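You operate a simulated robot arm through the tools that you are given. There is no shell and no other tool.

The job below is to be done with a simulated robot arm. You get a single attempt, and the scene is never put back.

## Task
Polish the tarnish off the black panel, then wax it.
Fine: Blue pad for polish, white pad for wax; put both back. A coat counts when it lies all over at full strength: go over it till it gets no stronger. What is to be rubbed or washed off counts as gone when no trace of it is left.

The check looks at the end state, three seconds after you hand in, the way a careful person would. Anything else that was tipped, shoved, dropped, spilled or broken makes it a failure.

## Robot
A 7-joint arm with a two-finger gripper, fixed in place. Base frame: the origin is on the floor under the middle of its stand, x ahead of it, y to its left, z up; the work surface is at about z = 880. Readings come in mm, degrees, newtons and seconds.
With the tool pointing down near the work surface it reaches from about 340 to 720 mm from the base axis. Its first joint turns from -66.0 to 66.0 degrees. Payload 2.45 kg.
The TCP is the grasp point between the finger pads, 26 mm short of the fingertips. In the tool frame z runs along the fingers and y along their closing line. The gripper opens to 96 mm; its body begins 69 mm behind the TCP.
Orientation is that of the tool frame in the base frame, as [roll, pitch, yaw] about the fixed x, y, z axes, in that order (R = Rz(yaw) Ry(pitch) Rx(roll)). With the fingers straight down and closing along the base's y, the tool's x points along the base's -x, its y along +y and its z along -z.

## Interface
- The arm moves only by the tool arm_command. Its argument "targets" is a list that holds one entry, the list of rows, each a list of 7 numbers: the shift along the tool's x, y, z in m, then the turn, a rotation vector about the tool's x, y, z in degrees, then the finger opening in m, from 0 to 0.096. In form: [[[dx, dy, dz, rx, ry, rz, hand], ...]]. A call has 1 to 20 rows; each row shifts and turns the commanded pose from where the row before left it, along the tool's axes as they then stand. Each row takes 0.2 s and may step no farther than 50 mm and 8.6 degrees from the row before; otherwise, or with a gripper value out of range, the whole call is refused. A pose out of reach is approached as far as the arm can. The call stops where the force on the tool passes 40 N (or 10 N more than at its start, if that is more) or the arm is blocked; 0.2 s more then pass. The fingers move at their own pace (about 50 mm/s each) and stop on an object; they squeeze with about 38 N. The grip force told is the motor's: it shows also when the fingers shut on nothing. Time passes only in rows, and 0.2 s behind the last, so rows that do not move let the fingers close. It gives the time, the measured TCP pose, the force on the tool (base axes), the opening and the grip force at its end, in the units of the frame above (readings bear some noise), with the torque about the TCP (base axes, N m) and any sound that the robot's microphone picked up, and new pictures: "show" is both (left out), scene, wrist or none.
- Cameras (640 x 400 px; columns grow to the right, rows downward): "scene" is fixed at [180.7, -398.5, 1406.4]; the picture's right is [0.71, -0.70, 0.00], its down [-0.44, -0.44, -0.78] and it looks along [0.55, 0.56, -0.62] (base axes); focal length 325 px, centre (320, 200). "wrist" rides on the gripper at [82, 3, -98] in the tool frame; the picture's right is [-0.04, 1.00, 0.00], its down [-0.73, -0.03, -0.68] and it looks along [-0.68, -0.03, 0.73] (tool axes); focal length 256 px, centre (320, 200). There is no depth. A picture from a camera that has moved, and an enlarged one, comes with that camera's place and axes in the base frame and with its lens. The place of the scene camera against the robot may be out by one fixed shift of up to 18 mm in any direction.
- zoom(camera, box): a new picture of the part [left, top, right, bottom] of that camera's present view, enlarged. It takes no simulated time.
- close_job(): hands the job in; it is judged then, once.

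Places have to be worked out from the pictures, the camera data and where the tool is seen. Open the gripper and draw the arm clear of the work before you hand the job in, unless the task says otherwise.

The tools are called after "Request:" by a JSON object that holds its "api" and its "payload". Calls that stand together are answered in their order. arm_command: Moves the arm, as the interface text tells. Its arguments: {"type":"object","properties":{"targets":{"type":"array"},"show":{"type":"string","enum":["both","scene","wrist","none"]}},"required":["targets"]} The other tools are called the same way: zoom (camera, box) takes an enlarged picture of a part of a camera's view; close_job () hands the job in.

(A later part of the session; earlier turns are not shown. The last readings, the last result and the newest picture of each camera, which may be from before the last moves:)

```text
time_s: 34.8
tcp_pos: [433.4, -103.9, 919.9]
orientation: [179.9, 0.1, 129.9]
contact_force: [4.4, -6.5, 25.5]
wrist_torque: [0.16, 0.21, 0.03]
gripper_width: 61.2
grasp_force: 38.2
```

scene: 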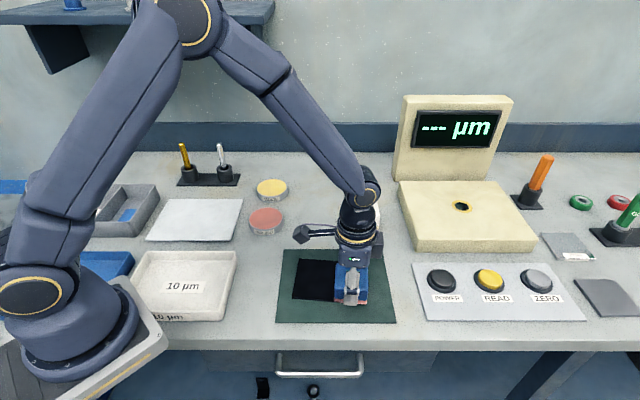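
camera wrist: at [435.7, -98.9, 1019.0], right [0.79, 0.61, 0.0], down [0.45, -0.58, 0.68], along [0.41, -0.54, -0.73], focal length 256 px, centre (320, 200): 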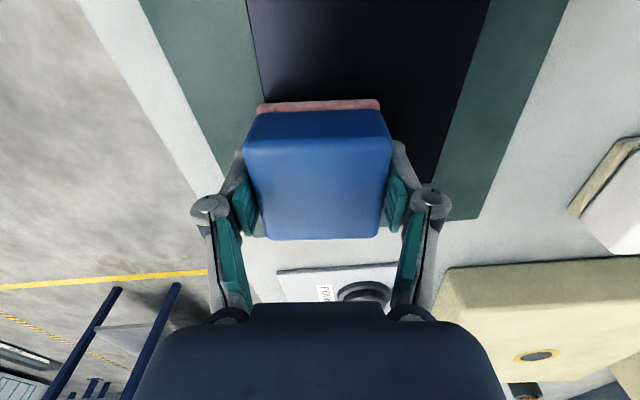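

I'll lift off and move aside toward the pad's home spot so both cameras can see the whole panel.

Request:
{"api": "arm_command", "payload": {"targets": [[[0, 0, -0.01, 0, 0, 0, 0.04], [0, 0, -0.04, 0, 0, 0, 0.04], [-0.0067, 0.035, -0.018, 0, 0, 0, 0.04], [-0.0067, 0.035, -0.018, 0, 0, 0, 0.04], [-0.0067, 0.035, -0.018, 0, 0, 0, 0.04], [-0.0067, 0.035, -0.018, 0, 0, 0, 0.04], [-0.0067, 0.035, -0.018, 0, 0, 0, 0.04], [-0.0065, 0.035, 0, 0, 0, 0, 0.04], [0, 0, 0, 0, 0, 0, 0.04]]], "show": "both"}}

Request:
{"api": "zoom", "payload": {"camera": "scene", "box": [270, 240, 405, 330]}}

Request:
{"api": "zoom", "payload": {"camera": "wrist", "box": [0, 0, 260, 200]}}

```text
time_s: 36.8
tcp_pos: [621.5, 1.2, 1059.7]
orientation: [180.0, 0.1, 129.9]
contact_force: [-0.7, 0.2, -0.7]
wrist_torque: [0.01, -0.02, 0.0]
gripper_width: 61.3
grasp_force: 37.9
camera wrist: at [571.1, 67.2, 1158.6], right [0.79, 0.61, 0.0], down [0.45, -0.58, 0.68], along [0.41, -0.54, -0.73], focal length 256 px, centre (320, 200)
```

scene: 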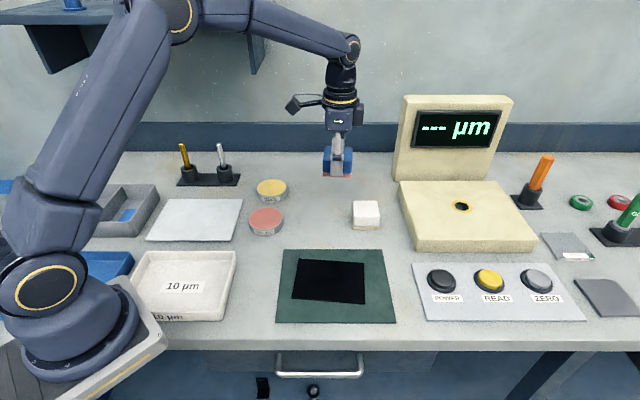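
wrist: 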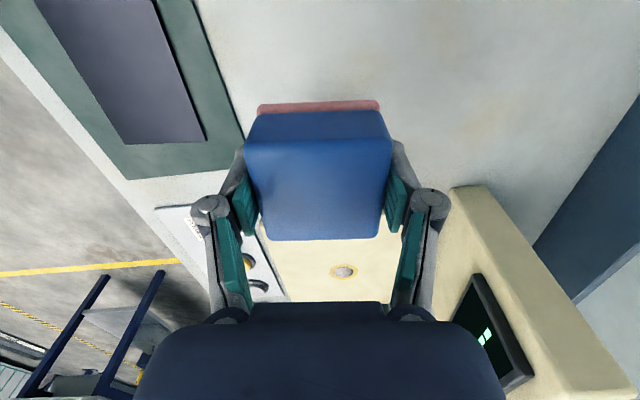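

```text
4.44 times, centred on (338, 285) of scene
camera zoom: at [180.7, -398.5, 1406.4], right [0.71, -0.7, 0.0], down [-0.44, -0.44, -0.78], along [0.55, 0.56, -0.62], focal length 1443 px, centre (242, -178)
```

zoom: 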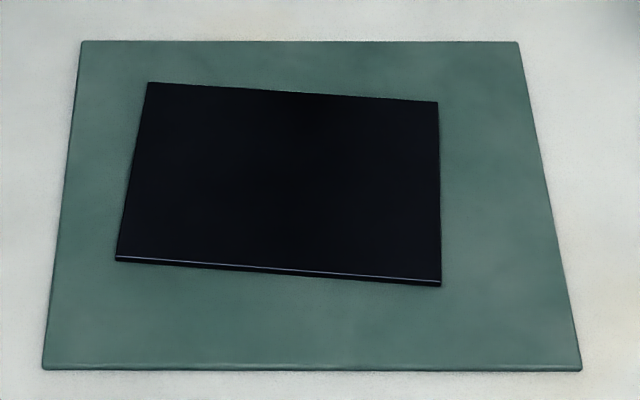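

```text
2.00 times, centred on (130, 100) of wrist
camera zoom: at [571.1, 67.2, 1158.6], right [0.79, 0.61, 0.0], down [0.45, -0.58, 0.68], along [0.41, -0.54, -0.73], focal length 512 px, centre (700, 400)
```

zoom: 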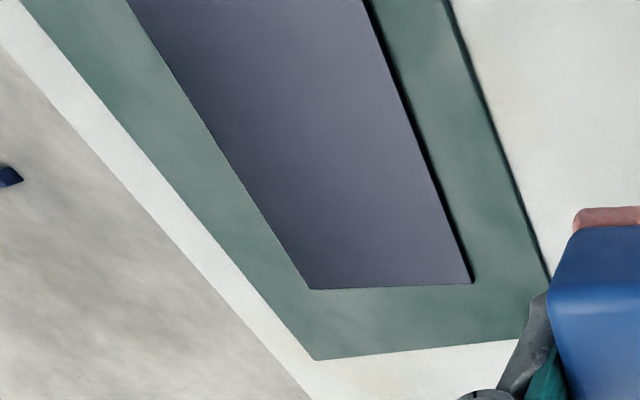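

The panel looks clean. I'll zoom in further to look for any faint remaining traces.

Request:
{"api": "zoom", "payload": {"camera": "scene", "box": [290, 255, 330, 280]}}

Request:
{"api": "zoom", "payload": {"camera": "scene", "box": [328, 255, 368, 280]}}

Request:
{"api": "zoom", "payload": {"camera": "scene", "box": [288, 278, 328, 303]}}

Request:
{"api": "zoom", "payload": {"camera": "scene", "box": [328, 280, 368, 305]}}

Request:
{"api": "zoom", "payload": {"camera": "wrist", "box": [40, 0, 210, 150]}}

```text
16.00 times, centred on (310, 268) of scene
camera zoom: at [180.7, -398.5, 1406.4], right [0.71, -0.7, 0.0], down [-0.44, -0.44, -0.78], along [0.55, 0.56, -0.62], focal length 5196 px, centre (480, -880)
```

zoom: 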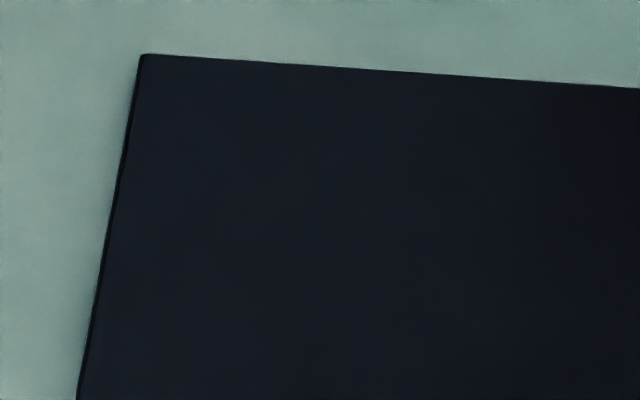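

```text
16.00 times, centred on (348, 268) of scene
camera zoom: at [180.7, -398.5, 1406.4], right [0.71, -0.7, 0.0], down [-0.44, -0.44, -0.78], along [0.55, 0.56, -0.62], focal length 5196 px, centre (-128, -880)
```

zoom: 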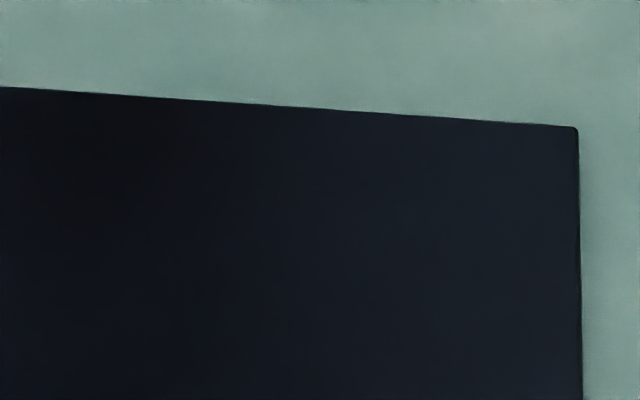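

```text
16.00 times, centred on (308, 290) of scene
camera zoom: at [180.7, -398.5, 1406.4], right [0.71, -0.7, 0.0], down [-0.44, -0.44, -0.78], along [0.55, 0.56, -0.62], focal length 5196 px, centre (512, -1248)
```

zoom: 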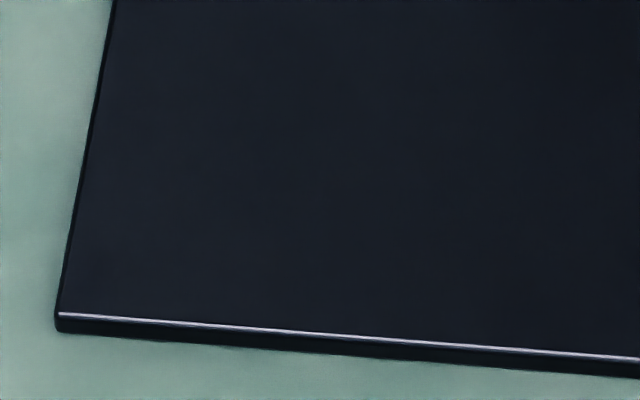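

```text
16.00 times, centred on (348, 292) of scene
camera zoom: at [180.7, -398.5, 1406.4], right [0.71, -0.7, 0.0], down [-0.44, -0.44, -0.78], along [0.55, 0.56, -0.62], focal length 5196 px, centre (-128, -1280)
```

zoom: 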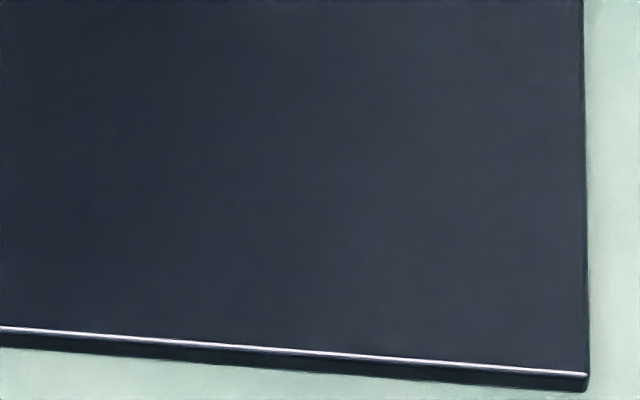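

```text
2.67 times, centred on (125, 75) of wrist
camera zoom: at [571.1, 67.2, 1158.6], right [0.79, 0.61, 0.0], down [0.45, -0.58, 0.68], along [0.41, -0.54, -0.73], focal length 683 px, centre (840, 533)
```

zoom: 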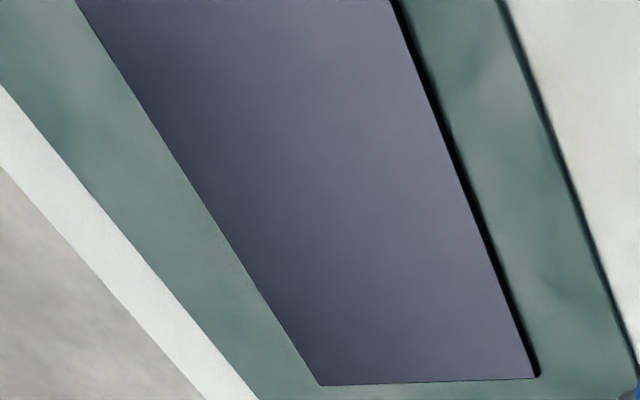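

I can't see any residue. To be safe, I'll make one more polishing pass over the whole area while the pad still carries polish, so I'm going back over the panel centre.

Request:
{"api": "arm_command", "payload": {"targets": [[[0, -0.0314, 0.015, 0, 0, 0, 0.04], [0, -0.0314, 0.015, 0, 0, 0, 0.04], [0, -0.0314, 0.015, 0, 0, 0, 0.04], [0, -0.0314, 0.015, 0, 0, 0, 0.04], [0, -0.0314, 0.02, 0, 0, 0, 0.04], [0, -0.031, 0.02, 0, 0, 0, 0.04], [0, 0, 0.03, 0, 0, 0, 0.04], [0, 0, 0.006, 0, 0, 0, 0.04], [0, 0, 0.001, 0, 0, 0, 0.04], [0, 0, 0.001, 0, 0, 0, 0.04], [0, 0, 0.001, 0, 0, 0, 0.04], [0, 0, 0, 0, 0, 0, 0.04]]], "show": "none"}}

```text
time_s: 39.4
tcp_pos: [477.3, -119.1, 920.7]
orientation: [179.9, 0.1, 129.8]
contact_force: [-0.4, 0.0, -1.4]
wrist_torque: [0.03, -0.02, -0.01]
gripper_width: 61.4
grasp_force: 38.0
```

Request:
{"api": "arm_command", "payload": {"targets": [[[0, 0, 0.0004, 0, 0, 0, 0.04], [0, 0, 0.0004, 0, 0, 0, 0.04], [0, 0, 0, 0, 0, 0, 0.04]]], "show": "none"}}

```text
time_s: 40.2
tcp_pos: [476.0, -118.9, 920.9]
orientation: [-180.0, 0.0, 129.8]
contact_force: [-2.7, 0.8, 8.6]
wrist_torque: [-0.04, 0.07, 0.0]
gripper_width: 61.2
grasp_force: 38.6
```

Request:
{"api": "arm_command", "payload": {"targets": [[[0, 0, 0.0002, 0, 0, 0, 0.04], [0.01, 0, 0, 0, 0, 0, 0.04], [0.01, 0, 0, 0, 0, 0, 0.04], [0.01, 0, 0, 0, 0, 0, 0.04], [0.01, 0, 0, 0, 0, 0, 0.04], [0, -0.01, 0, 0, 0, 0, 0.04], [0, -0.01, 0, 0, 0, 0, 0.04], [-0.01, 0, 0, 0, 0, 0, 0.04], [-0.01, 0, 0, 0, 0, 0, 0.04], [-0.01, 0, 0, 0, 0, 0, 0.04], [-0.01, 0, 0, 0, 0, 0, 0.04]]], "show": "none"}}

```text
time_s: 42.6
tcp_pos: [460.3, -133.6, 920.3]
orientation: [-179.9, 0.0, 129.7]
contact_force: [-2.1, 3.2, 7.6]
wrist_torque: [0.26, 0.23, -0.05]
gripper_width: 61.2
grasp_force: 38.6
```

Request:
{"api": "arm_command", "payload": {"targets": [[[-0.01, 0, 0.0002, 0, 0, 0, 0.04], [-0.01, 0, 0, 0, 0, 0, 0.04], [-0.01, 0, 0, 0, 0, 0, 0.04], [-0.01, 0, 0, 0, 0, 0, 0.04], [0, 0.01, 0, 0, 0, 0, 0.04], [0, 0.01, 0, 0, 0, 0, 0.04], [0.01, 0, 0, 0, 0, 0, 0.04], [0.01, 0, 0, 0, 0, 0, 0.04], [0.01, 0, 0, 0, 0, 0, 0.04], [0.01, 0, 0, 0, 0, 0, 0.04]]], "show": "none"}}

```text
time_s: 44.8
tcp_pos: [476.8, -120.5, 918.6]
orientation: [-179.9, 0.0, 129.7]
contact_force: [-0.9, 0.0, -1.1]
wrist_torque: [0.0, 0.02, 0.03]
gripper_width: 61.1
grasp_force: 38.2
```

Contact was lost again. I'll look at the pad in the grip.

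Request:
{"api": "arm_command", "payload": {"targets": [[[0, 0, 0.0003, 0, 0, 0, 0.04], [0, 0, 0.0003, 0, 0, 0, 0.04], [0, 0, 0, 0, 0, 0, 0.04]]], "show": "wrist"}}

Request:
{"api": "zoom", "payload": {"camera": "scene", "box": [270, 230, 405, 315]}}

```text
time_s: 45.6
tcp_pos: [476.8, -120.0, 918.8]
orientation: [-179.9, 0.0, 129.8]
contact_force: [0.1, -0.4, -0.7]
wrist_torque: [0.03, -0.01, -0.01]
gripper_width: 61.0
grasp_force: 38.1
camera wrist: at [426.7, -53.6, 1017.4], right [0.79, 0.61, 0.0], down [0.45, -0.58, 0.68], along [0.41, -0.54, -0.73], focal length 256 px, centre (320, 200)
```

wrist: 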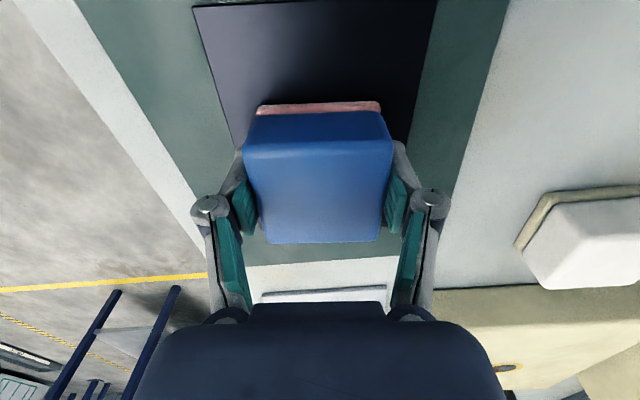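

```text
4.71 times, centred on (338, 272) of scene
camera zoom: at [180.7, -398.5, 1406.4], right [0.71, -0.7, 0.0], down [-0.44, -0.44, -0.78], along [0.55, 0.56, -0.62], focal length 1528 px, centre (238, -141)
```

zoom: 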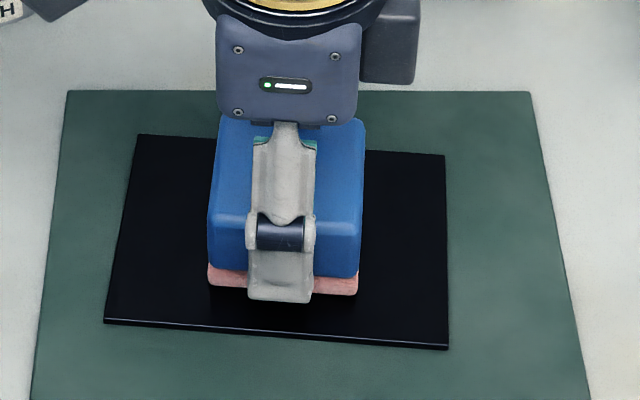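

The pad has ridden up about 3 mm in the fingers under the harder presses, so I'll use lighter pressure, around 8 N. I'll feel for contact again.

Request:
{"api": "arm_command", "payload": {"targets": [[[0, 0, 0.0003, 0, 0, 0, 0.04], [0, 0, 0, 0, 0, 0, 0.04]]], "show": "none"}}

```text
time_s: 46.2
tcp_pos: [475.8, -121.0, 919.4]
orientation: [180.0, 0.0, 129.8]
contact_force: [0.0, -0.1, -0.4]
wrist_torque: [-0.01, -0.06, -0.02]
gripper_width: 61.0
grasp_force: 37.8
```

Request:
{"api": "arm_command", "payload": {"targets": [[[0, 0, 0.0003, 0, 0, 0, 0.04], [0, 0, 0, 0, 0, 0, 0.04]]], "show": "none"}}

```text
time_s: 46.8
tcp_pos: [477.6, -119.6, 919.0]
orientation: [-180.0, 0.1, 129.8]
contact_force: [-1.9, -0.6, 1.9]
wrist_torque: [-0.04, 0.16, -0.01]
gripper_width: 61.2
grasp_force: 38.5
```

Request:
{"api": "arm_command", "payload": {"targets": [[[0, 0, 0.0003, 0, 0, 0, 0.04], [-0.01, 0, 0, 0, 0, 0, 0.04], [-0.01, 0, 0, 0, 0, 0, 0.04], [-0.01, 0, 0, 0, 0, 0, 0.04], [-0.01, 0, 0, 0, 0, 0, 0.04], [0, 0.01, 0, 0, 0, 0, 0.04], [0, 0.01, 0, 0, 0, 0, 0.04], [0.01, 0, 0, 0, 0, 0, 0.04], [0.01, 0, 0, 0, 0, 0, 0.04], [0.01, 0, 0, 0, 0, 0, 0.04], [0.01, 0, 0, 0, 0, 0, 0.04]]], "show": "none"}}

```text
time_s: 49.2
tcp_pos: [491.6, -107.8, 918.5]
orientation: [180.0, 0.0, 129.8]
contact_force: [1.3, -1.4, 5.9]
wrist_torque: [0.03, 0.16, 0.02]
gripper_width: 61.0
grasp_force: 38.2
```

About 7 N here. I'll continue along the lane and then back down the middle.

Request:
{"api": "arm_command", "payload": {"targets": [[[0.01, 0, 0, 0, 0, 0, 0.04], [0.01, 0, 0, 0, 0, 0, 0.04], [0.01, 0, 0, 0, 0, 0, 0.04], [0.01, 0, 0, 0, 0, 0, 0.04], [0, -0.01, 0, 0, 0, 0, 0.04], [0, -0.01, 0, 0, 0, 0, 0.04], [-0.01, 0, 0, 0, 0, 0, 0.04], [-0.01, 0, 0, 0, 0, 0, 0.04], [-0.01, 0, 0, 0, 0, 0, 0.04], [-0.01, 0, 0, 0, 0, 0, 0.04]]], "show": "none"}}

```text
time_s: 51.4
tcp_pos: [476.8, -120.1, 918.1]
orientation: [179.9, 0.0, 129.9]
contact_force: [-6.1, 7.9, 29.9]
wrist_torque: [0.32, 0.25, -0.03]
gripper_width: 61.3
grasp_force: 37.8
```

The force jumped to 30 N, so I'll lift off now. I'll turn the hand back by 5.2°, move up and away, and inspect the panel and the pad.

Request:
{"api": "arm_command", "payload": {"targets": [[[0, 0, -0.005, 0, 0, 0, 0.04], [0, 0, -0.04, 0, 0, 0, 0.04], [0, 0, -0.04, 0, 0, -5.2, 0.04], [0.0037, 0.0303, -0.01, 0, 0, 0, 0.04], [0.0037, 0.0303, -0.01, 0, 0, 0, 0.04], [0.0037, 0.0303, -0.01, 0, 0, 0, 0.04], [0.0036, 0.0303, -0.01, 0, 0, 0, 0.04], [0.0036, 0.0303, -0.01, 0, 0, 0, 0.04], [0.0036, 0.0304, 0, 0, 0, 0, 0.04], [0, 0, 0, 0, 0, 0, 0.04]]], "show": "both"}}

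Request:
{"api": "zoom", "payload": {"camera": "scene", "box": [280, 250, 375, 310]}}

Request:
{"api": "zoom", "payload": {"camera": "wrist", "box": [0, 0, 260, 200]}}

Request:
{"api": "zoom", "payload": {"camera": "wrist", "box": [180, 70, 460, 260]}}

```text
time_s: 53.6
tcp_pos: [589.7, 25.1, 1052.0]
orientation: [180.0, 0.0, 135.0]
contact_force: [-0.8, 0.3, -1.3]
wrist_torque: [-0.03, 0.0, 0.0]
gripper_width: 61.0
grasp_force: 38.3
camera wrist: at [534.0, 86.6, 1150.7], right [0.74, 0.68, 0.0], down [0.5, -0.54, 0.68], along [0.46, -0.5, -0.73], focal length 256 px, centre (320, 200)
```

scene: 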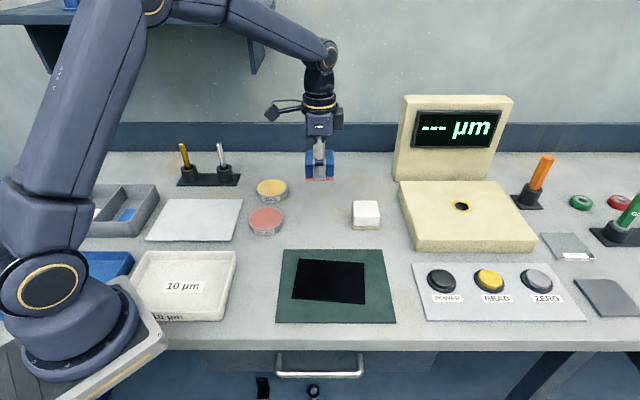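
wrist: 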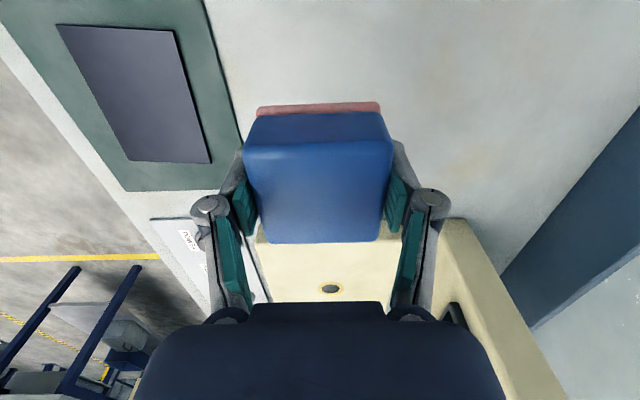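

```text
6.67 times, centred on (328, 280) of scene
camera zoom: at [180.7, -398.5, 1406.4], right [0.71, -0.7, 0.0], down [-0.44, -0.44, -0.78], along [0.55, 0.56, -0.62], focal length 2165 px, centre (270, -333)
```

zoom: 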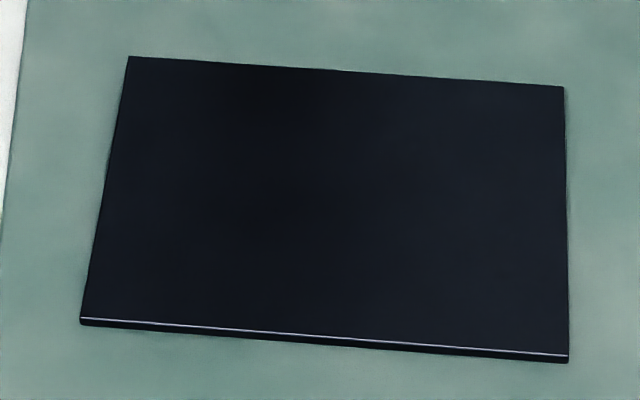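

```text
2.00 times, centred on (130, 100) of wrist
camera zoom: at [534.0, 86.6, 1150.7], right [0.74, 0.68, 0.0], down [0.5, -0.54, 0.68], along [0.46, -0.5, -0.73], focal length 512 px, centre (700, 400)
```

zoom: 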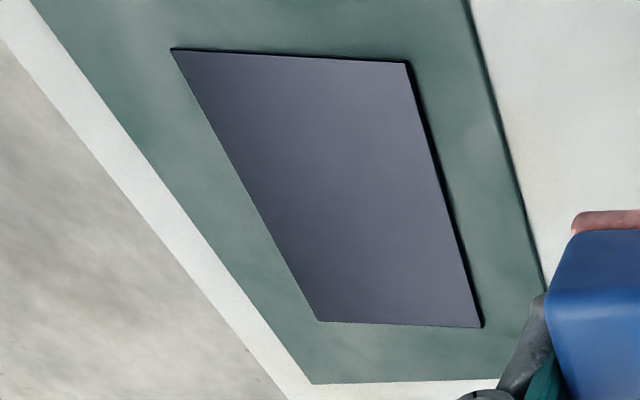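

```text
2.11 times, centred on (320, 165) of wrist
camera zoom: at [534.0, 86.6, 1150.7], right [0.74, 0.68, 0.0], down [0.5, -0.54, 0.68], along [0.46, -0.5, -0.73], focal length 539 px, centre (320, 274)
```

zoom: 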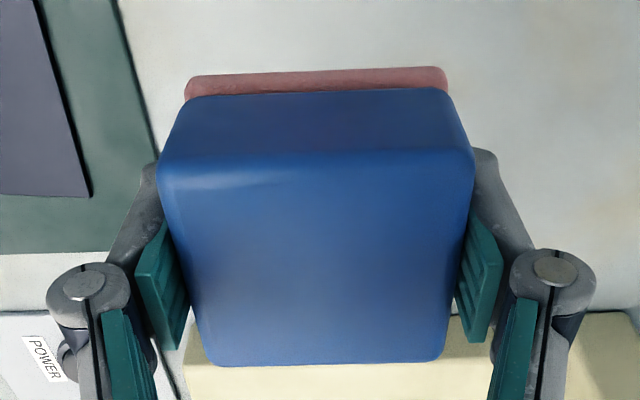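

The panel is clean and glossy. I'm back over the blue pad's home spot, so I'll lower it there.

Request:
{"api": "arm_command", "payload": {"targets": [[[0, 0, 0.03, 0, 0, 0, 0.04], [0, 0, 0.03, 0, 0, 0, 0.04], [0, 0, 0.03, 0, 0, 0, 0.04], [0, 0, 0.03, 0, 0, 0, 0.04], [0, 0, 0.01, 0, 0, 0, 0.04], [0, 0, 0.005, 0, 0, 0, 0.04], [0, 0, 0.002, 0, 0, 0, 0.04], [0, 0, 0.001, 0, 0, 0, 0.04], [0, 0, 0, 0, 0, 0, 0.04]]], "show": "none"}}

```text
time_s: 55.6
tcp_pos: [588.8, 24.4, 915.2]
orientation: [180.0, 0.0, 135.0]
contact_force: [-0.5, 0.6, -0.7]
wrist_torque: [-0.02, -0.02, -0.01]
gripper_width: 61.1
grasp_force: 38.4
```

Request:
{"api": "arm_command", "payload": {"targets": [[[0, 0, 0.0006, 0, 0, 0, 0.04], [0, 0, 0.0006, 0, 0, 0, 0.04], [0, 0, 0.0006, 0, 0, 0, 0.04], [0, 0, 0, 0, 0, 0, 0.04]]], "show": "none"}}

```text
time_s: 56.6
tcp_pos: [589.4, 24.3, 913.6]
orientation: [-180.0, 0.0, 135.0]
contact_force: [-0.4, -0.3, -1.3]
wrist_torque: [-0.01, 0.04, 0.02]
gripper_width: 61.0
grasp_force: 38.0
```

Request:
{"api": "arm_command", "payload": {"targets": [[[0, 0, 0.0005, 0, 0, 0, 0.04], [0, 0, 0.0005, 0, 0, 0, 0.04], [0, 0, 0, 0, 0, 0, 0.04]]], "show": "none"}}

```text
time_s: 57.4
tcp_pos: [590.0, 24.1, 912.9]
orientation: [-180.0, 0.1, 135.0]
contact_force: [-0.1, 0.1, -1.1]
wrist_torque: [0.0, 0.02, 0.03]
gripper_width: 61.3
grasp_force: 38.2
```

Request:
{"api": "arm_command", "payload": {"targets": [[[0, 0, 0.0005, 0, 0, 0, 0.04], [0, 0, 0.0005, 0, 0, 0, 0.04], [0, 0, 0, 0, 0, 0, 0.04]]], "show": "wrist"}}

Request:
{"api": "zoom", "payload": {"camera": "scene", "box": [270, 165, 380, 245]}}

```text
time_s: 58.2
tcp_pos: [588.9, 23.5, 910.8]
orientation: [-180.0, 0.0, 134.9]
contact_force: [0.1, 0.3, -1.1]
wrist_torque: [-0.03, 0.01, 0.02]
gripper_width: 61.1
grasp_force: 38.1
camera wrist: at [534.0, 84.8, 1009.4], right [0.73, 0.68, 0.0], down [0.5, -0.54, 0.68], along [0.46, -0.5, -0.73], focal length 256 px, centre (320, 200)
```

wrist: 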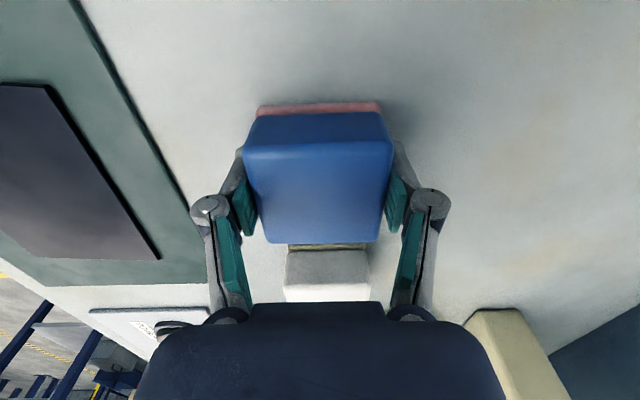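

```text
5.00 times, centred on (325, 205) of scene
camera zoom: at [180.7, -398.5, 1406.4], right [0.71, -0.7, 0.0], down [-0.44, -0.44, -0.78], along [0.55, 0.56, -0.62], focal length 1624 px, centre (295, 175)
```

zoom: 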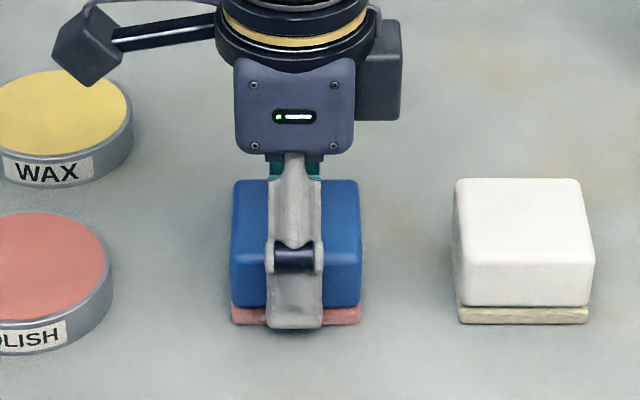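

Request:
{"api": "arm_command", "payload": {"targets": [[[0, 0, 0.0005, 0, 0, 0, 0.04], [0, 0, 0.0005, 0, 0, 0, 0.04], [0, 0, 0, 0, 0, 0, 0.04]]], "show": "none"}}

```text
time_s: 59.0
tcp_pos: [590.4, 24.4, 911.5]
orientation: [-180.0, 0.2, 134.9]
contact_force: [-1.6, -1.7, 7.9]
wrist_torque: [-0.1, 0.3, 0.02]
gripper_width: 60.9
grasp_force: 38.1
```

The pad has settled on the bench (7.9 N at z = 910.8). I'll open the fingers and rise straight up.

Request:
{"api": "arm_command", "payload": {"targets": [[[0, 0, -0.0003, 0, 0, 0, 0.04], [0, 0, 0, 0, 0, 0, 0.07], [0, 0, 0, 0, 0, 0, 0.096], [0, 0, 0, 0, 0, 0, 0.096], [0, 0, 0, 0, 0, 0, 0.096], [0, 0, -0.03, 0, 0, 0, 0.096], [0, 0, -0.03, 0, 0, 0, 0.096], [0, 0, -0.03, 0, 0, 0, 0.096], [0, 0, -0.03, 0, 0, 0, 0.096], [0, 0, -0.0298, 0, 0, 0, 0.096]]], "show": "both"}}

Request:
{"api": "zoom", "payload": {"camera": "scene", "box": [270, 165, 400, 245]}}

Request:
{"api": "zoom", "payload": {"camera": "wrist", "box": [260, 20, 390, 220]}}

```text
time_s: 61.2
tcp_pos: [589.0, 22.0, 1060.5]
orientation: [180.0, 0.0, 135.0]
contact_force: [0.2, 0.9, -0.3]
wrist_torque: [-0.04, 0.01, -0.01]
gripper_width: 96.0
grasp_force: 0.1
camera wrist: at [532.4, 84.9, 1158.6], right [0.73, 0.68, 0.0], down [0.5, -0.54, 0.68], along [0.46, -0.5, -0.73], focal length 256 px, centre (320, 200)
```

scene: 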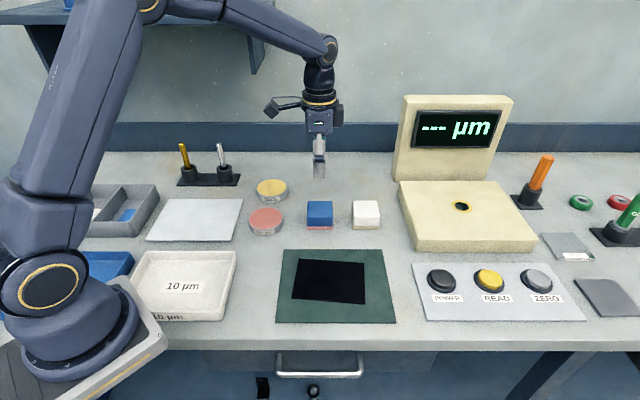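
wrist: 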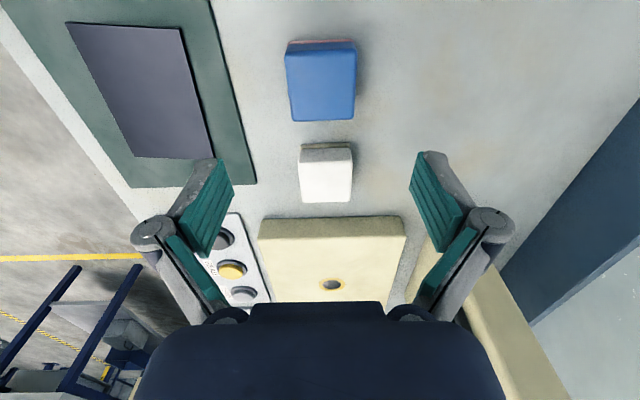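

```text
4.92 times, centred on (335, 205) of scene
camera zoom: at [180.7, -398.5, 1406.4], right [0.71, -0.7, 0.0], down [-0.44, -0.44, -0.78], along [0.55, 0.56, -0.62], focal length 1599 px, centre (246, 175)
```

zoom: 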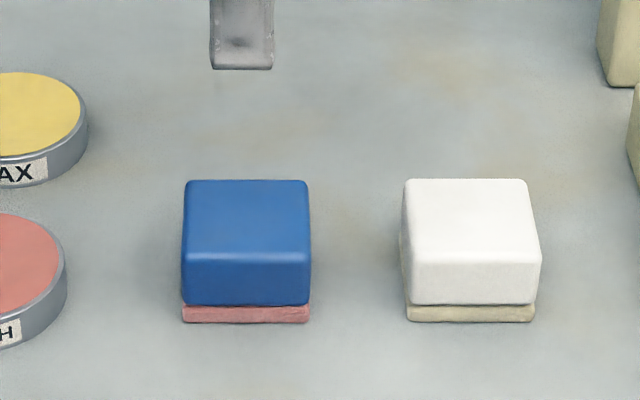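

```text
2.00 times, centred on (325, 120) of wrist
camera zoom: at [532.4, 84.9, 1158.6], right [0.73, 0.68, 0.0], down [0.5, -0.54, 0.68], along [0.46, -0.5, -0.73], focal length 512 px, centre (310, 360)
```

zoom: 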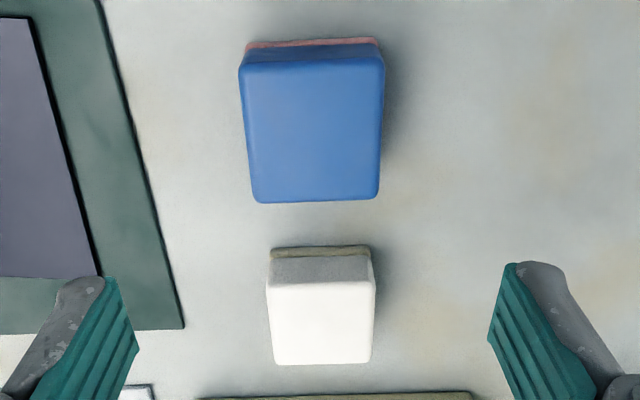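

The blue pad is back exactly where it was. The white pad lies about 110 mm along tool -x from here, so I'll move over it and check the alignment.

Request:
{"api": "arm_command", "payload": {"targets": [[[-0.02755, 0, 0, 0, 0, 0, 0.096], [-0.02755, 0, 0, 0, 0, 0, 0.096], [-0.02755, 0, 0, 0, 0, 0, 0.096], [-0.02755, 0, 0, 0, 0, 0, 0.096], [0, 0, 0.03, 0, 0, 0, 0.096], [0, 0, 0, 0, 0, 0, 0.096], [0, 0, 0, 0, 0, 0, 0.096]]], "show": "both"}}

Request:
{"api": "zoom", "payload": {"camera": "wrist", "box": [240, 20, 400, 140]}}

```text
time_s: 62.8
tcp_pos: [669.0, -54.3, 1031.3]
orientation: [-180.0, 0.0, 135.0]
contact_force: [0.5, 0.0, 0.8]
wrist_torque: [-0.03, 0.01, 0.03]
gripper_width: 96.1
grasp_force: 0.0
camera wrist: at [612.9, 6.4, 1129.0], right [0.73, 0.68, 0.0], down [0.5, -0.54, 0.68], along [0.46, -0.5, -0.73], focal length 256 px, centre (320, 200)
```

scene: 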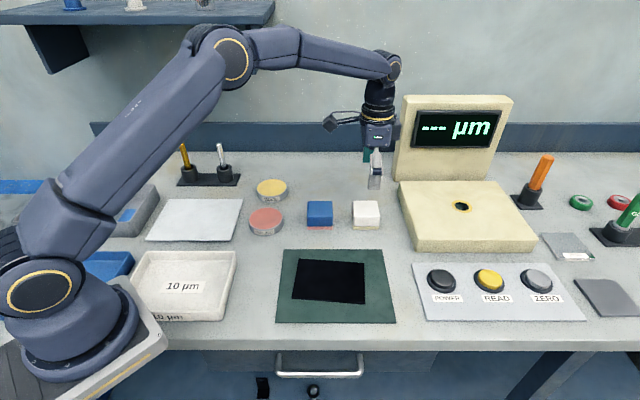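
wrist: 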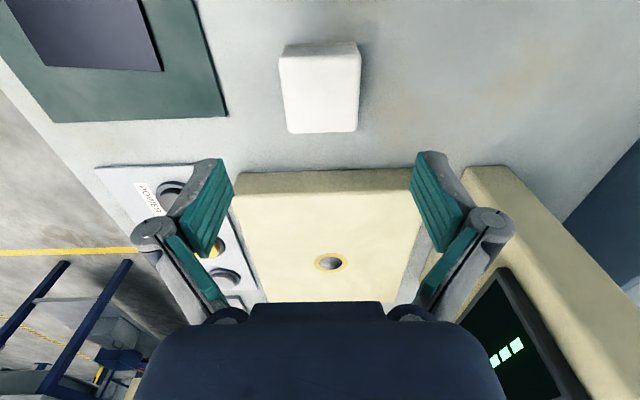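

```text
3.33 times, centred on (320, 80) of wrist
camera zoom: at [612.9, 6.4, 1129.0], right [0.73, 0.68, 0.0], down [0.5, -0.54, 0.68], along [0.46, -0.5, -0.73], focal length 853 px, centre (320, 600)
```

zoom: 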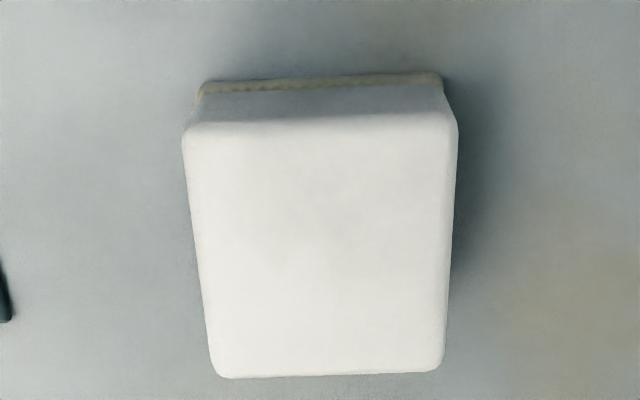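

The white pad is centred under the tool to within half a millimetre, and the instrument box is over 70 mm away. I'll descend and close on it.

Request:
{"api": "arm_command", "payload": {"targets": [[[0, 0, 0.03, 0, 0, 0, 0.096], [0, 0, 0.03, 0, 0, 0, 0.096], [0, 0, 0.03, 0, 0, 0, 0.096], [0, 0, 0.015, 0, 0, 0, 0.096], [0, 0, 0.0087, 0, 0, 0, 0.096], [0, 0, 0, 0, 0, 0, 0.096], [0, 0, 0, 0, 0, 0, 0.096], [0, 0, 0, 0, 0, 0, 0.04], [0, 0, 0, 0, 0, 0, 0.04], [0, 0, 0, 0, 0, 0, 0.04], [0, 0, 0, 0, 0, 0, 0.04], [0, 0, 0, 0, 0, 0, 0.04]]], "show": "both"}}

```text
time_s: 65.4
tcp_pos: [669.2, -54.1, 917.0]
orientation: [180.0, 0.0, 135.0]
contact_force: [-0.5, 1.3, 2.5]
wrist_torque: [0.05, 0.0, 0.0]
gripper_width: 61.2
grasp_force: 38.0
camera wrist: at [612.4, 6.6, 1014.9], right [0.73, 0.68, 0.0], down [0.5, -0.54, 0.68], along [0.46, -0.5, -0.73], focal length 256 px, centre (320, 200)
```

scene: 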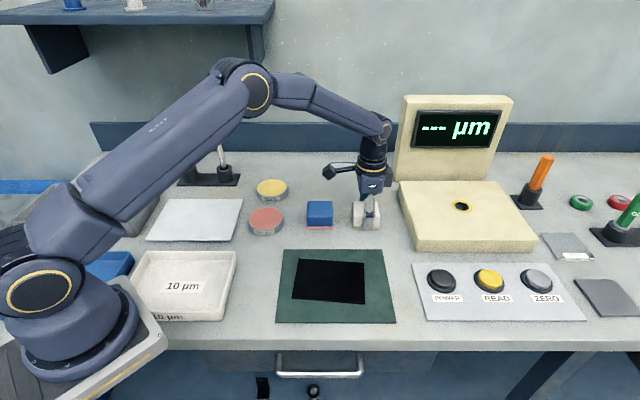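
wrist: 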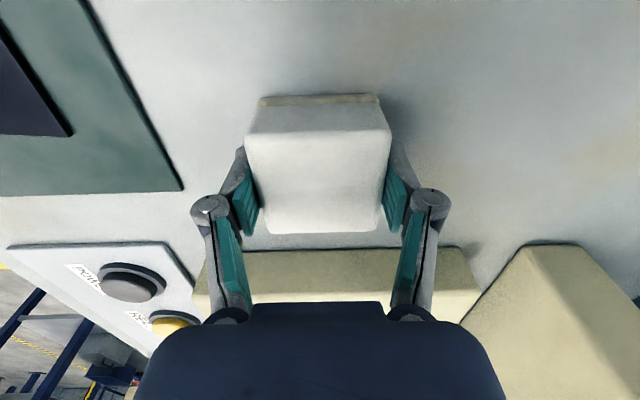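

The white pad is gripped. I'll lift it and carry it above the wax tin, at about (578, 201), to check alignment.

Request:
{"api": "arm_command", "payload": {"targets": [[[0, 0, -0.01, 0, 0, 0, 0.04], [0, 0, -0.03, 0, 0, 0, 0.04], [0, 0, -0.035, 0, 0, 0, 0.04], [0, 0, -0.035, 0, 0, 0, 0.04], [0, 0, -0.033, 0, 0, 0, 0.04], [0.0349, 0.0165, 0, 0, 0, 0, 0.04], [0.0349, 0.0165, 0, 0, 0, 0, 0.04], [0.0349, 0.0165, 0, 0, 0, 0, 0.04], [0.0349, 0.0165, 0, 0, 0, 0, 0.04], [0.0349, 0.0165, 0, 0, 0, 0, 0.04], [0.0349, 0.0165, 0, 0, 0, 0, 0.04], [0.0348, 0.0165, 0, 0, 0, 0, 0.04], [0, 0, 0, 0, 0, 0, 0.04], [0, 0, 0, 0, 0, 0, 0.04]]], "show": "both"}}

Request:
{"api": "zoom", "payload": {"camera": "wrist", "box": [260, 10, 390, 110]}}

```text
time_s: 68.4
tcp_pos: [575.9, 201.0, 1060.7]
orientation: [-180.0, 0.0, 135.0]
contact_force: [0.5, 0.0, -1.0]
wrist_torque: [0.01, -0.01, 0.0]
gripper_width: 61.3
grasp_force: 38.2
camera wrist: at [520.3, 262.1, 1158.8], right [0.73, 0.68, 0.0], down [0.5, -0.54, 0.68], along [0.46, -0.5, -0.73], focal length 256 px, centre (320, 200)
```

scene: 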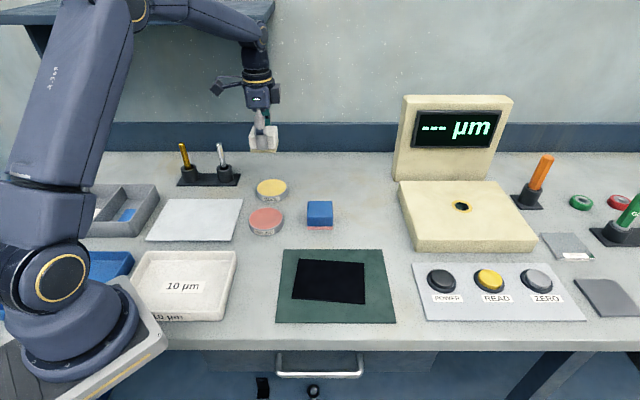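
wrist: 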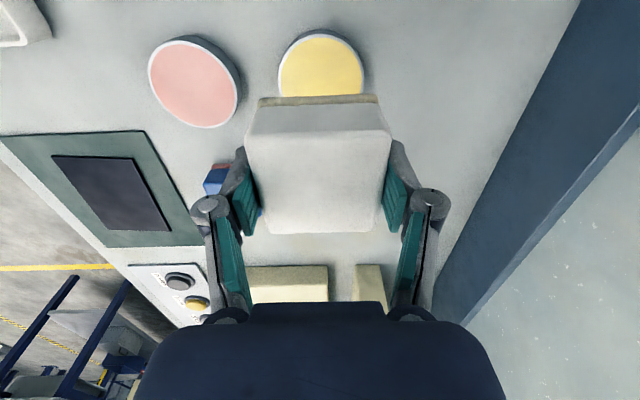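

```text
4.00 times, centred on (325, 60) of wrist
camera zoom: at [520.3, 262.1, 1158.8], right [0.73, 0.68, 0.0], down [0.5, -0.54, 0.68], along [0.46, -0.5, -0.73], focal length 1024 px, centre (300, 760)
```

zoom: 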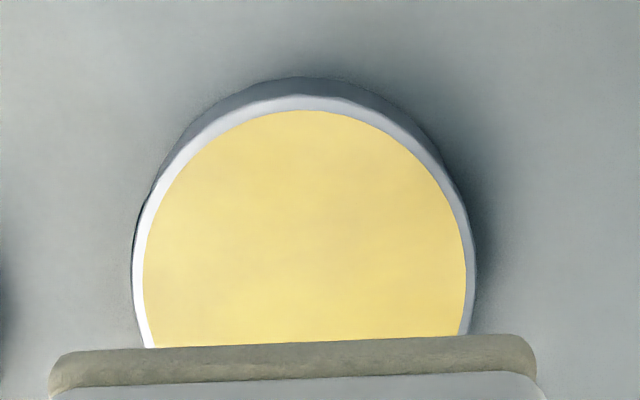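

The wax tin's centre is about 4 mm toward tool -x. I'll correct that and lower to just above it.

Request:
{"api": "arm_command", "payload": {"targets": [[[-0.004, 0, 0.03, 0, 0, 0, 0.04], [0, 0, 0.03, 0, 0, 0, 0.04], [0, 0, 0.03, 0, 0, 0, 0.04], [0, 0, 0.025, 0, 0, 0, 0.04], [0, 0, 0.007, 0, 0, 0, 0.04], [0, 0, 0.001, 0, 0, 0, 0.04], [0, 0, 0, 0, 0, 0, 0.04]]], "show": "wrist"}}

```text
time_s: 70.0
tcp_pos: [579.7, 197.5, 937.5]
orientation: [179.9, 0.0, 134.9]
contact_force: [1.2, 0.4, -1.3]
wrist_torque: [-0.02, 0.01, 0.0]
gripper_width: 61.1
grasp_force: 38.0
camera wrist: at [523.4, 259.2, 1035.8], right [0.73, 0.68, 0.0], down [0.5, -0.54, 0.68], along [0.46, -0.5, -0.73], focal length 256 px, centre (320, 200)
```

wrist: 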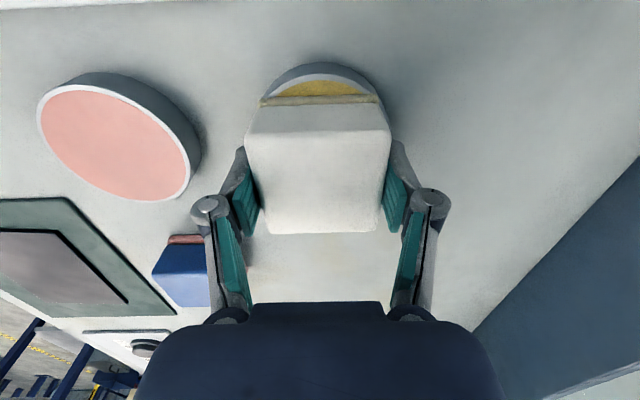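

Well aligned, with no contact yet at z = 937. I'll lower in half-millimetre steps.

Request:
{"api": "arm_command", "payload": {"targets": [[[0, 0, 0.0005, 0, 0, 0, 0.04], [0, 0, 0.0005, 0, 0, 0, 0.04], [0, 0, 0.0005, 0, 0, 0, 0.04], [0, 0, 0, 0, 0, 0, 0.04]]], "show": "none"}}

```text
time_s: 71.0
tcp_pos: [580.7, 198.1, 937.3]
orientation: [179.8, 0.0, 134.9]
contact_force: [-3.6, -0.7, 14.0]
wrist_torque: [-0.26, 0.37, -0.09]
gripper_width: 61.4
grasp_force: 38.4
```

Request:
{"api": "arm_command", "payload": {"targets": [[[0, 0, 0.0003, 0, 0, 0, 0.04], [0, 0, 0, 0, 0, 0, 0.04]]], "show": "wrist"}}

Request:
{"api": "zoom", "payload": {"camera": "scene", "box": [225, 140, 325, 210]}}

Request:
{"api": "zoom", "payload": {"camera": "wrist", "box": [240, 50, 400, 150]}}

```text
time_s: 71.6
tcp_pos: [579.5, 197.9, 936.5]
orientation: [179.8, 0.2, 135.0]
contact_force: [-3.5, -0.9, 22.3]
wrist_torque: [0.01, 0.5, 0.03]
gripper_width: 61.1
grasp_force: 38.2
camera wrist: at [523.7, 259.0, 1034.7], right [0.73, 0.68, 0.0], down [0.5, -0.54, 0.68], along [0.46, -0.5, -0.73], focal length 256 px, centre (320, 200)
```

wrist: 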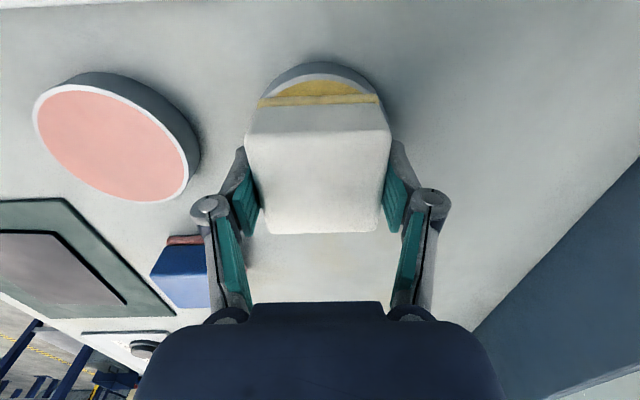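

```text
5.71 times, centred on (275, 175) of scene
camera zoom: at [180.2, -398.7, 1406.4], right [0.71, -0.7, 0.0], down [-0.44, -0.44, -0.78], along [0.55, 0.56, -0.62], focal length 1856 px, centre (577, 343)
```

zoom: 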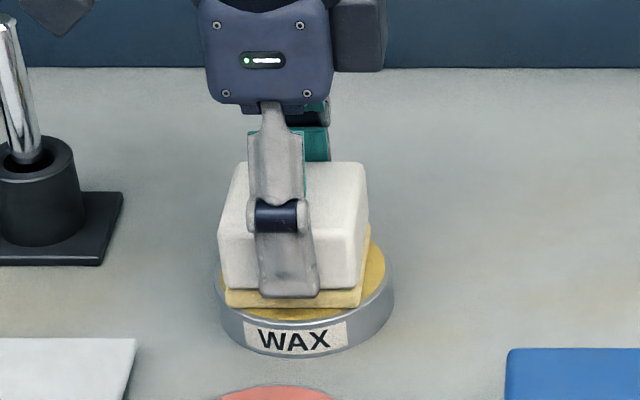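

```text
4.00 times, centred on (320, 100) of wrist
camera zoom: at [523.7, 259.0, 1034.7], right [0.73, 0.68, 0.0], down [0.5, -0.54, 0.68], along [0.46, -0.5, -0.73], focal length 1024 px, centre (320, 600)
```

zoom: 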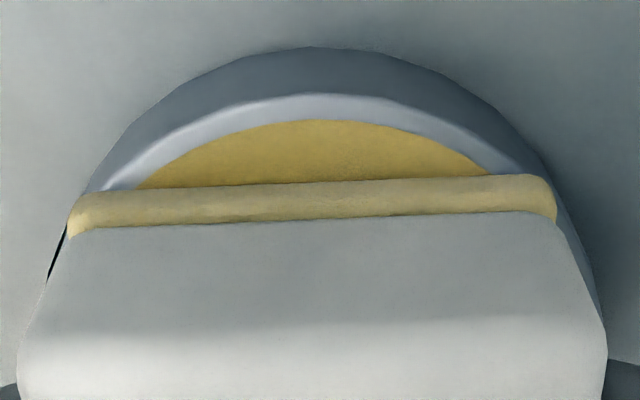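

The felt is now yellow with wax. I'll lift, carry the pad over the panel centre and align it to the panel.

Request:
{"api": "arm_command", "payload": {"targets": [[[0, 0, -0.005, 0, 0, 0, 0.04], [0, 0, -0.03, 0, 0, 0, 0.04], [0, 0, -0.04, 0, 0, 0, 0.04], [-0.01688, -0.03304, 0, 0, 0, 0, 0.04], [-0.01688, -0.03304, 0, 0, 0, 0, 0.04], [-0.01688, -0.03304, 0, 0, 0, 0, 0.04], [-0.01688, -0.03304, 0, 0, 0, 0, 0.04], [-0.01688, -0.03304, 0, 0, 0, 0, 0.04], [-0.01688, -0.03304, 0, 0, 0, 0, 0.04], [-0.01688, -0.03304, 0, 0, 0, 0, 0.04], [-0.01688, -0.03304, 0, 0, 0, 0, 0.04], [-0.01688, -0.03308, 0, 0, 0, 0, 0.04], [0, 0, 0, 0, 0, 5.2, 0.04], [0, 0, 0.04, 0, 0, 0, 0.04], [0, 0, 0.04, 0, 0, 0, 0.04], [0, 0, 0.005, 0, 0, 0, 0.04], [0, 0, 0, 0, 0, 0, 0.04]]], "show": "both"}}

```text
time_s: 75.2
tcp_pos: [476.6, -122.2, 924.7]
orientation: [179.9, 0.2, 129.9]
contact_force: [-0.1, 0.8, 5.5]
wrist_torque: [0.11, -0.13, 0.05]
gripper_width: 60.9
grasp_force: 37.8
camera wrist: at [427.4, -55.6, 1022.7], right [0.79, 0.61, 0.0], down [0.45, -0.58, 0.68], along [0.41, -0.54, -0.73], focal length 256 px, centre (320, 200)
```

scene: 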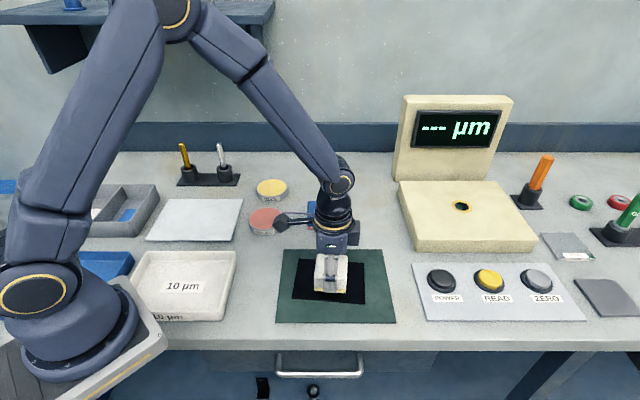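
wrist: 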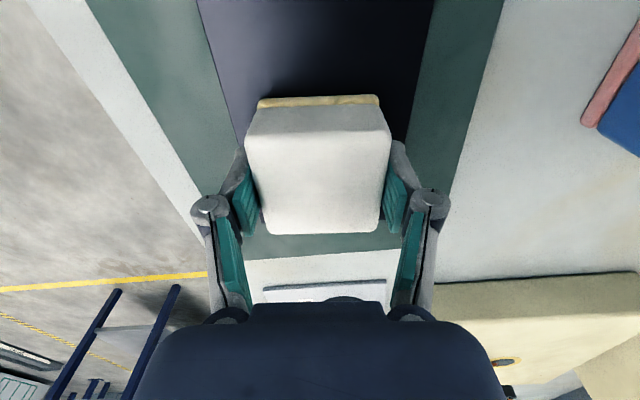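

Light contact already (about 6 N), on the pad's +y edge. I'll press slightly so it seats flat.

Request:
{"api": "arm_command", "payload": {"targets": [[[0, 0, 0.0004, 0, 0, 0, 0.04], [0, 0, 0, 0, 0, 0, 0.04]]], "show": "none"}}

```text
time_s: 75.8
tcp_pos: [477.5, -121.2, 924.4]
orientation: [-180.0, 0.1, 129.8]
contact_force: [-2.5, -2.4, 14.8]
wrist_torque: [0.08, 0.02, -0.01]
gripper_width: 61.2
grasp_force: 38.1
```

The pad is seated flat at about 15 N. I'll ease slightly and make the first wax strokes along the middle lane.

Request:
{"api": "arm_command", "payload": {"targets": [[[0.01, 0, -0.0002, 0, 0, 0, 0.04], [0.01, 0, 0, 0, 0, 0, 0.04], [0.01, 0, 0, 0, 0, 0, 0.04], [0.01, 0, 0, 0, 0, 0, 0.04], [-0.01, 0, 0, 0, 0, 0, 0.04], [-0.01, 0, 0, 0, 0, 0, 0.04], [-0.01, 0, 0, 0, 0, 0, 0.04], [-0.01, 0, 0, 0, 0, 0, 0.04]]], "show": "none"}}

```text
time_s: 77.6
tcp_pos: [476.3, -120.2, 923.6]
orientation: [180.0, 0.0, 129.8]
contact_force: [-2.4, 2.8, 10.7]
wrist_torque: [0.02, 0.01, -0.05]
gripper_width: 60.9
grasp_force: 38.1
```

Request:
{"api": "arm_command", "payload": {"targets": [[[-0.01, 0, 0, 0, 0, 0, 0.04], [-0.01, 0, 0, 0, 0, 0, 0.04], [-0.01, 0, 0, 0, 0, 0, 0.04], [-0.01, 0, 0, 0, 0, 0, 0.04]]], "show": "both"}}

Request:
{"api": "zoom", "payload": {"camera": "scene", "box": [270, 240, 405, 330]}}

Request:
{"api": "zoom", "payload": {"camera": "wrist", "box": [180, 0, 450, 130]}}

```text
time_s: 78.6
tcp_pos: [504.1, -151.8, 924.0]
orientation: [-179.9, 0.0, 129.9]
contact_force: [-1.2, 1.1, 4.0]
wrist_torque: [0.05, -0.15, 0.01]
gripper_width: 61.1
grasp_force: 37.5
camera wrist: at [453.2, -84.8, 1022.7], right [0.79, 0.61, 0.0], down [0.45, -0.58, 0.68], along [0.41, -0.54, -0.73], focal length 256 px, centre (320, 200)
```

scene: 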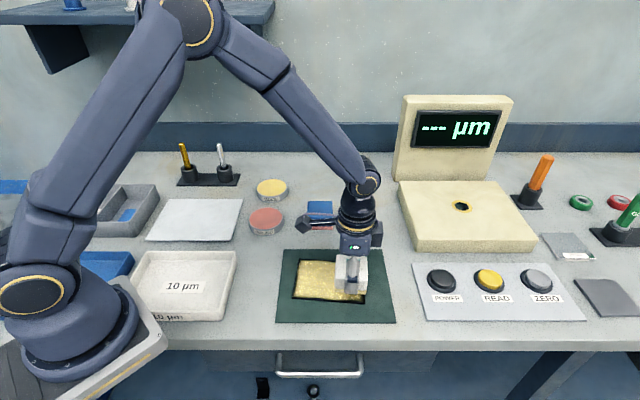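
wrist: 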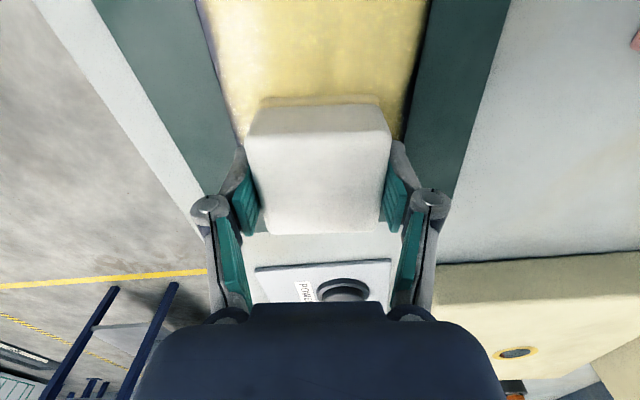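

```text
4.44 times, centred on (338, 285) of scene
camera zoom: at [180.6, -398.4, 1406.4], right [0.71, -0.7, 0.0], down [-0.44, -0.44, -0.78], along [0.55, 0.56, -0.62], focal length 1443 px, centre (242, -178)
```

zoom: 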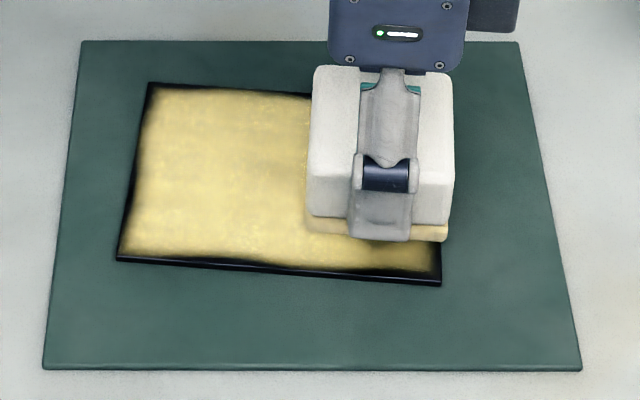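

```text
2.37 times, centred on (315, 65) of wrist
camera zoom: at [453.2, -84.8, 1022.7], right [0.79, 0.61, 0.0], down [0.45, -0.58, 0.68], along [0.41, -0.54, -0.73], focal length 607 px, centre (332, 520)
```

zoom: 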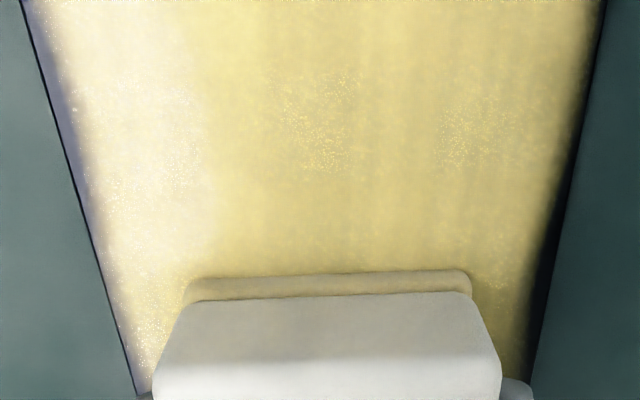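

The wax goes on well; the middle is coated and only the margins are still bare. I'll do the side lanes next, reaching out to the edges.

Request:
{"api": "arm_command", "payload": {"targets": [[[-0.004, -0.012, 0.0001, 0, 0, 0, 0.04], [0, -0.012, 0.0001, 0, 0, 0, 0.04], [0, 0, 0, 0, 0, 0, 0.04]]], "show": "none"}}

```text
time_s: 79.4
tcp_pos: [486.8, -170.4, 924.5]
orientation: [-179.9, 0.1, 129.8]
contact_force: [-0.9, -0.9, -0.7]
wrist_torque: [0.0, 0.02, 0.01]
gripper_width: 61.0
grasp_force: 37.8
```

Request:
{"api": "arm_command", "payload": {"targets": [[[0, 0, 0.0004, 0, 0, 0, 0.04], [0, 0, 0.0003, 0, 0, 0, 0.04], [0, 0, 0, 0, 0, 0, 0.04]]], "show": "none"}}

```text
time_s: 80.2
tcp_pos: [486.5, -170.1, 924.3]
orientation: [-180.0, 0.0, 129.8]
contact_force: [-0.6, 0.1, 3.3]
wrist_torque: [0.03, 0.0, 0.01]
gripper_width: 61.1
grasp_force: 37.9
```

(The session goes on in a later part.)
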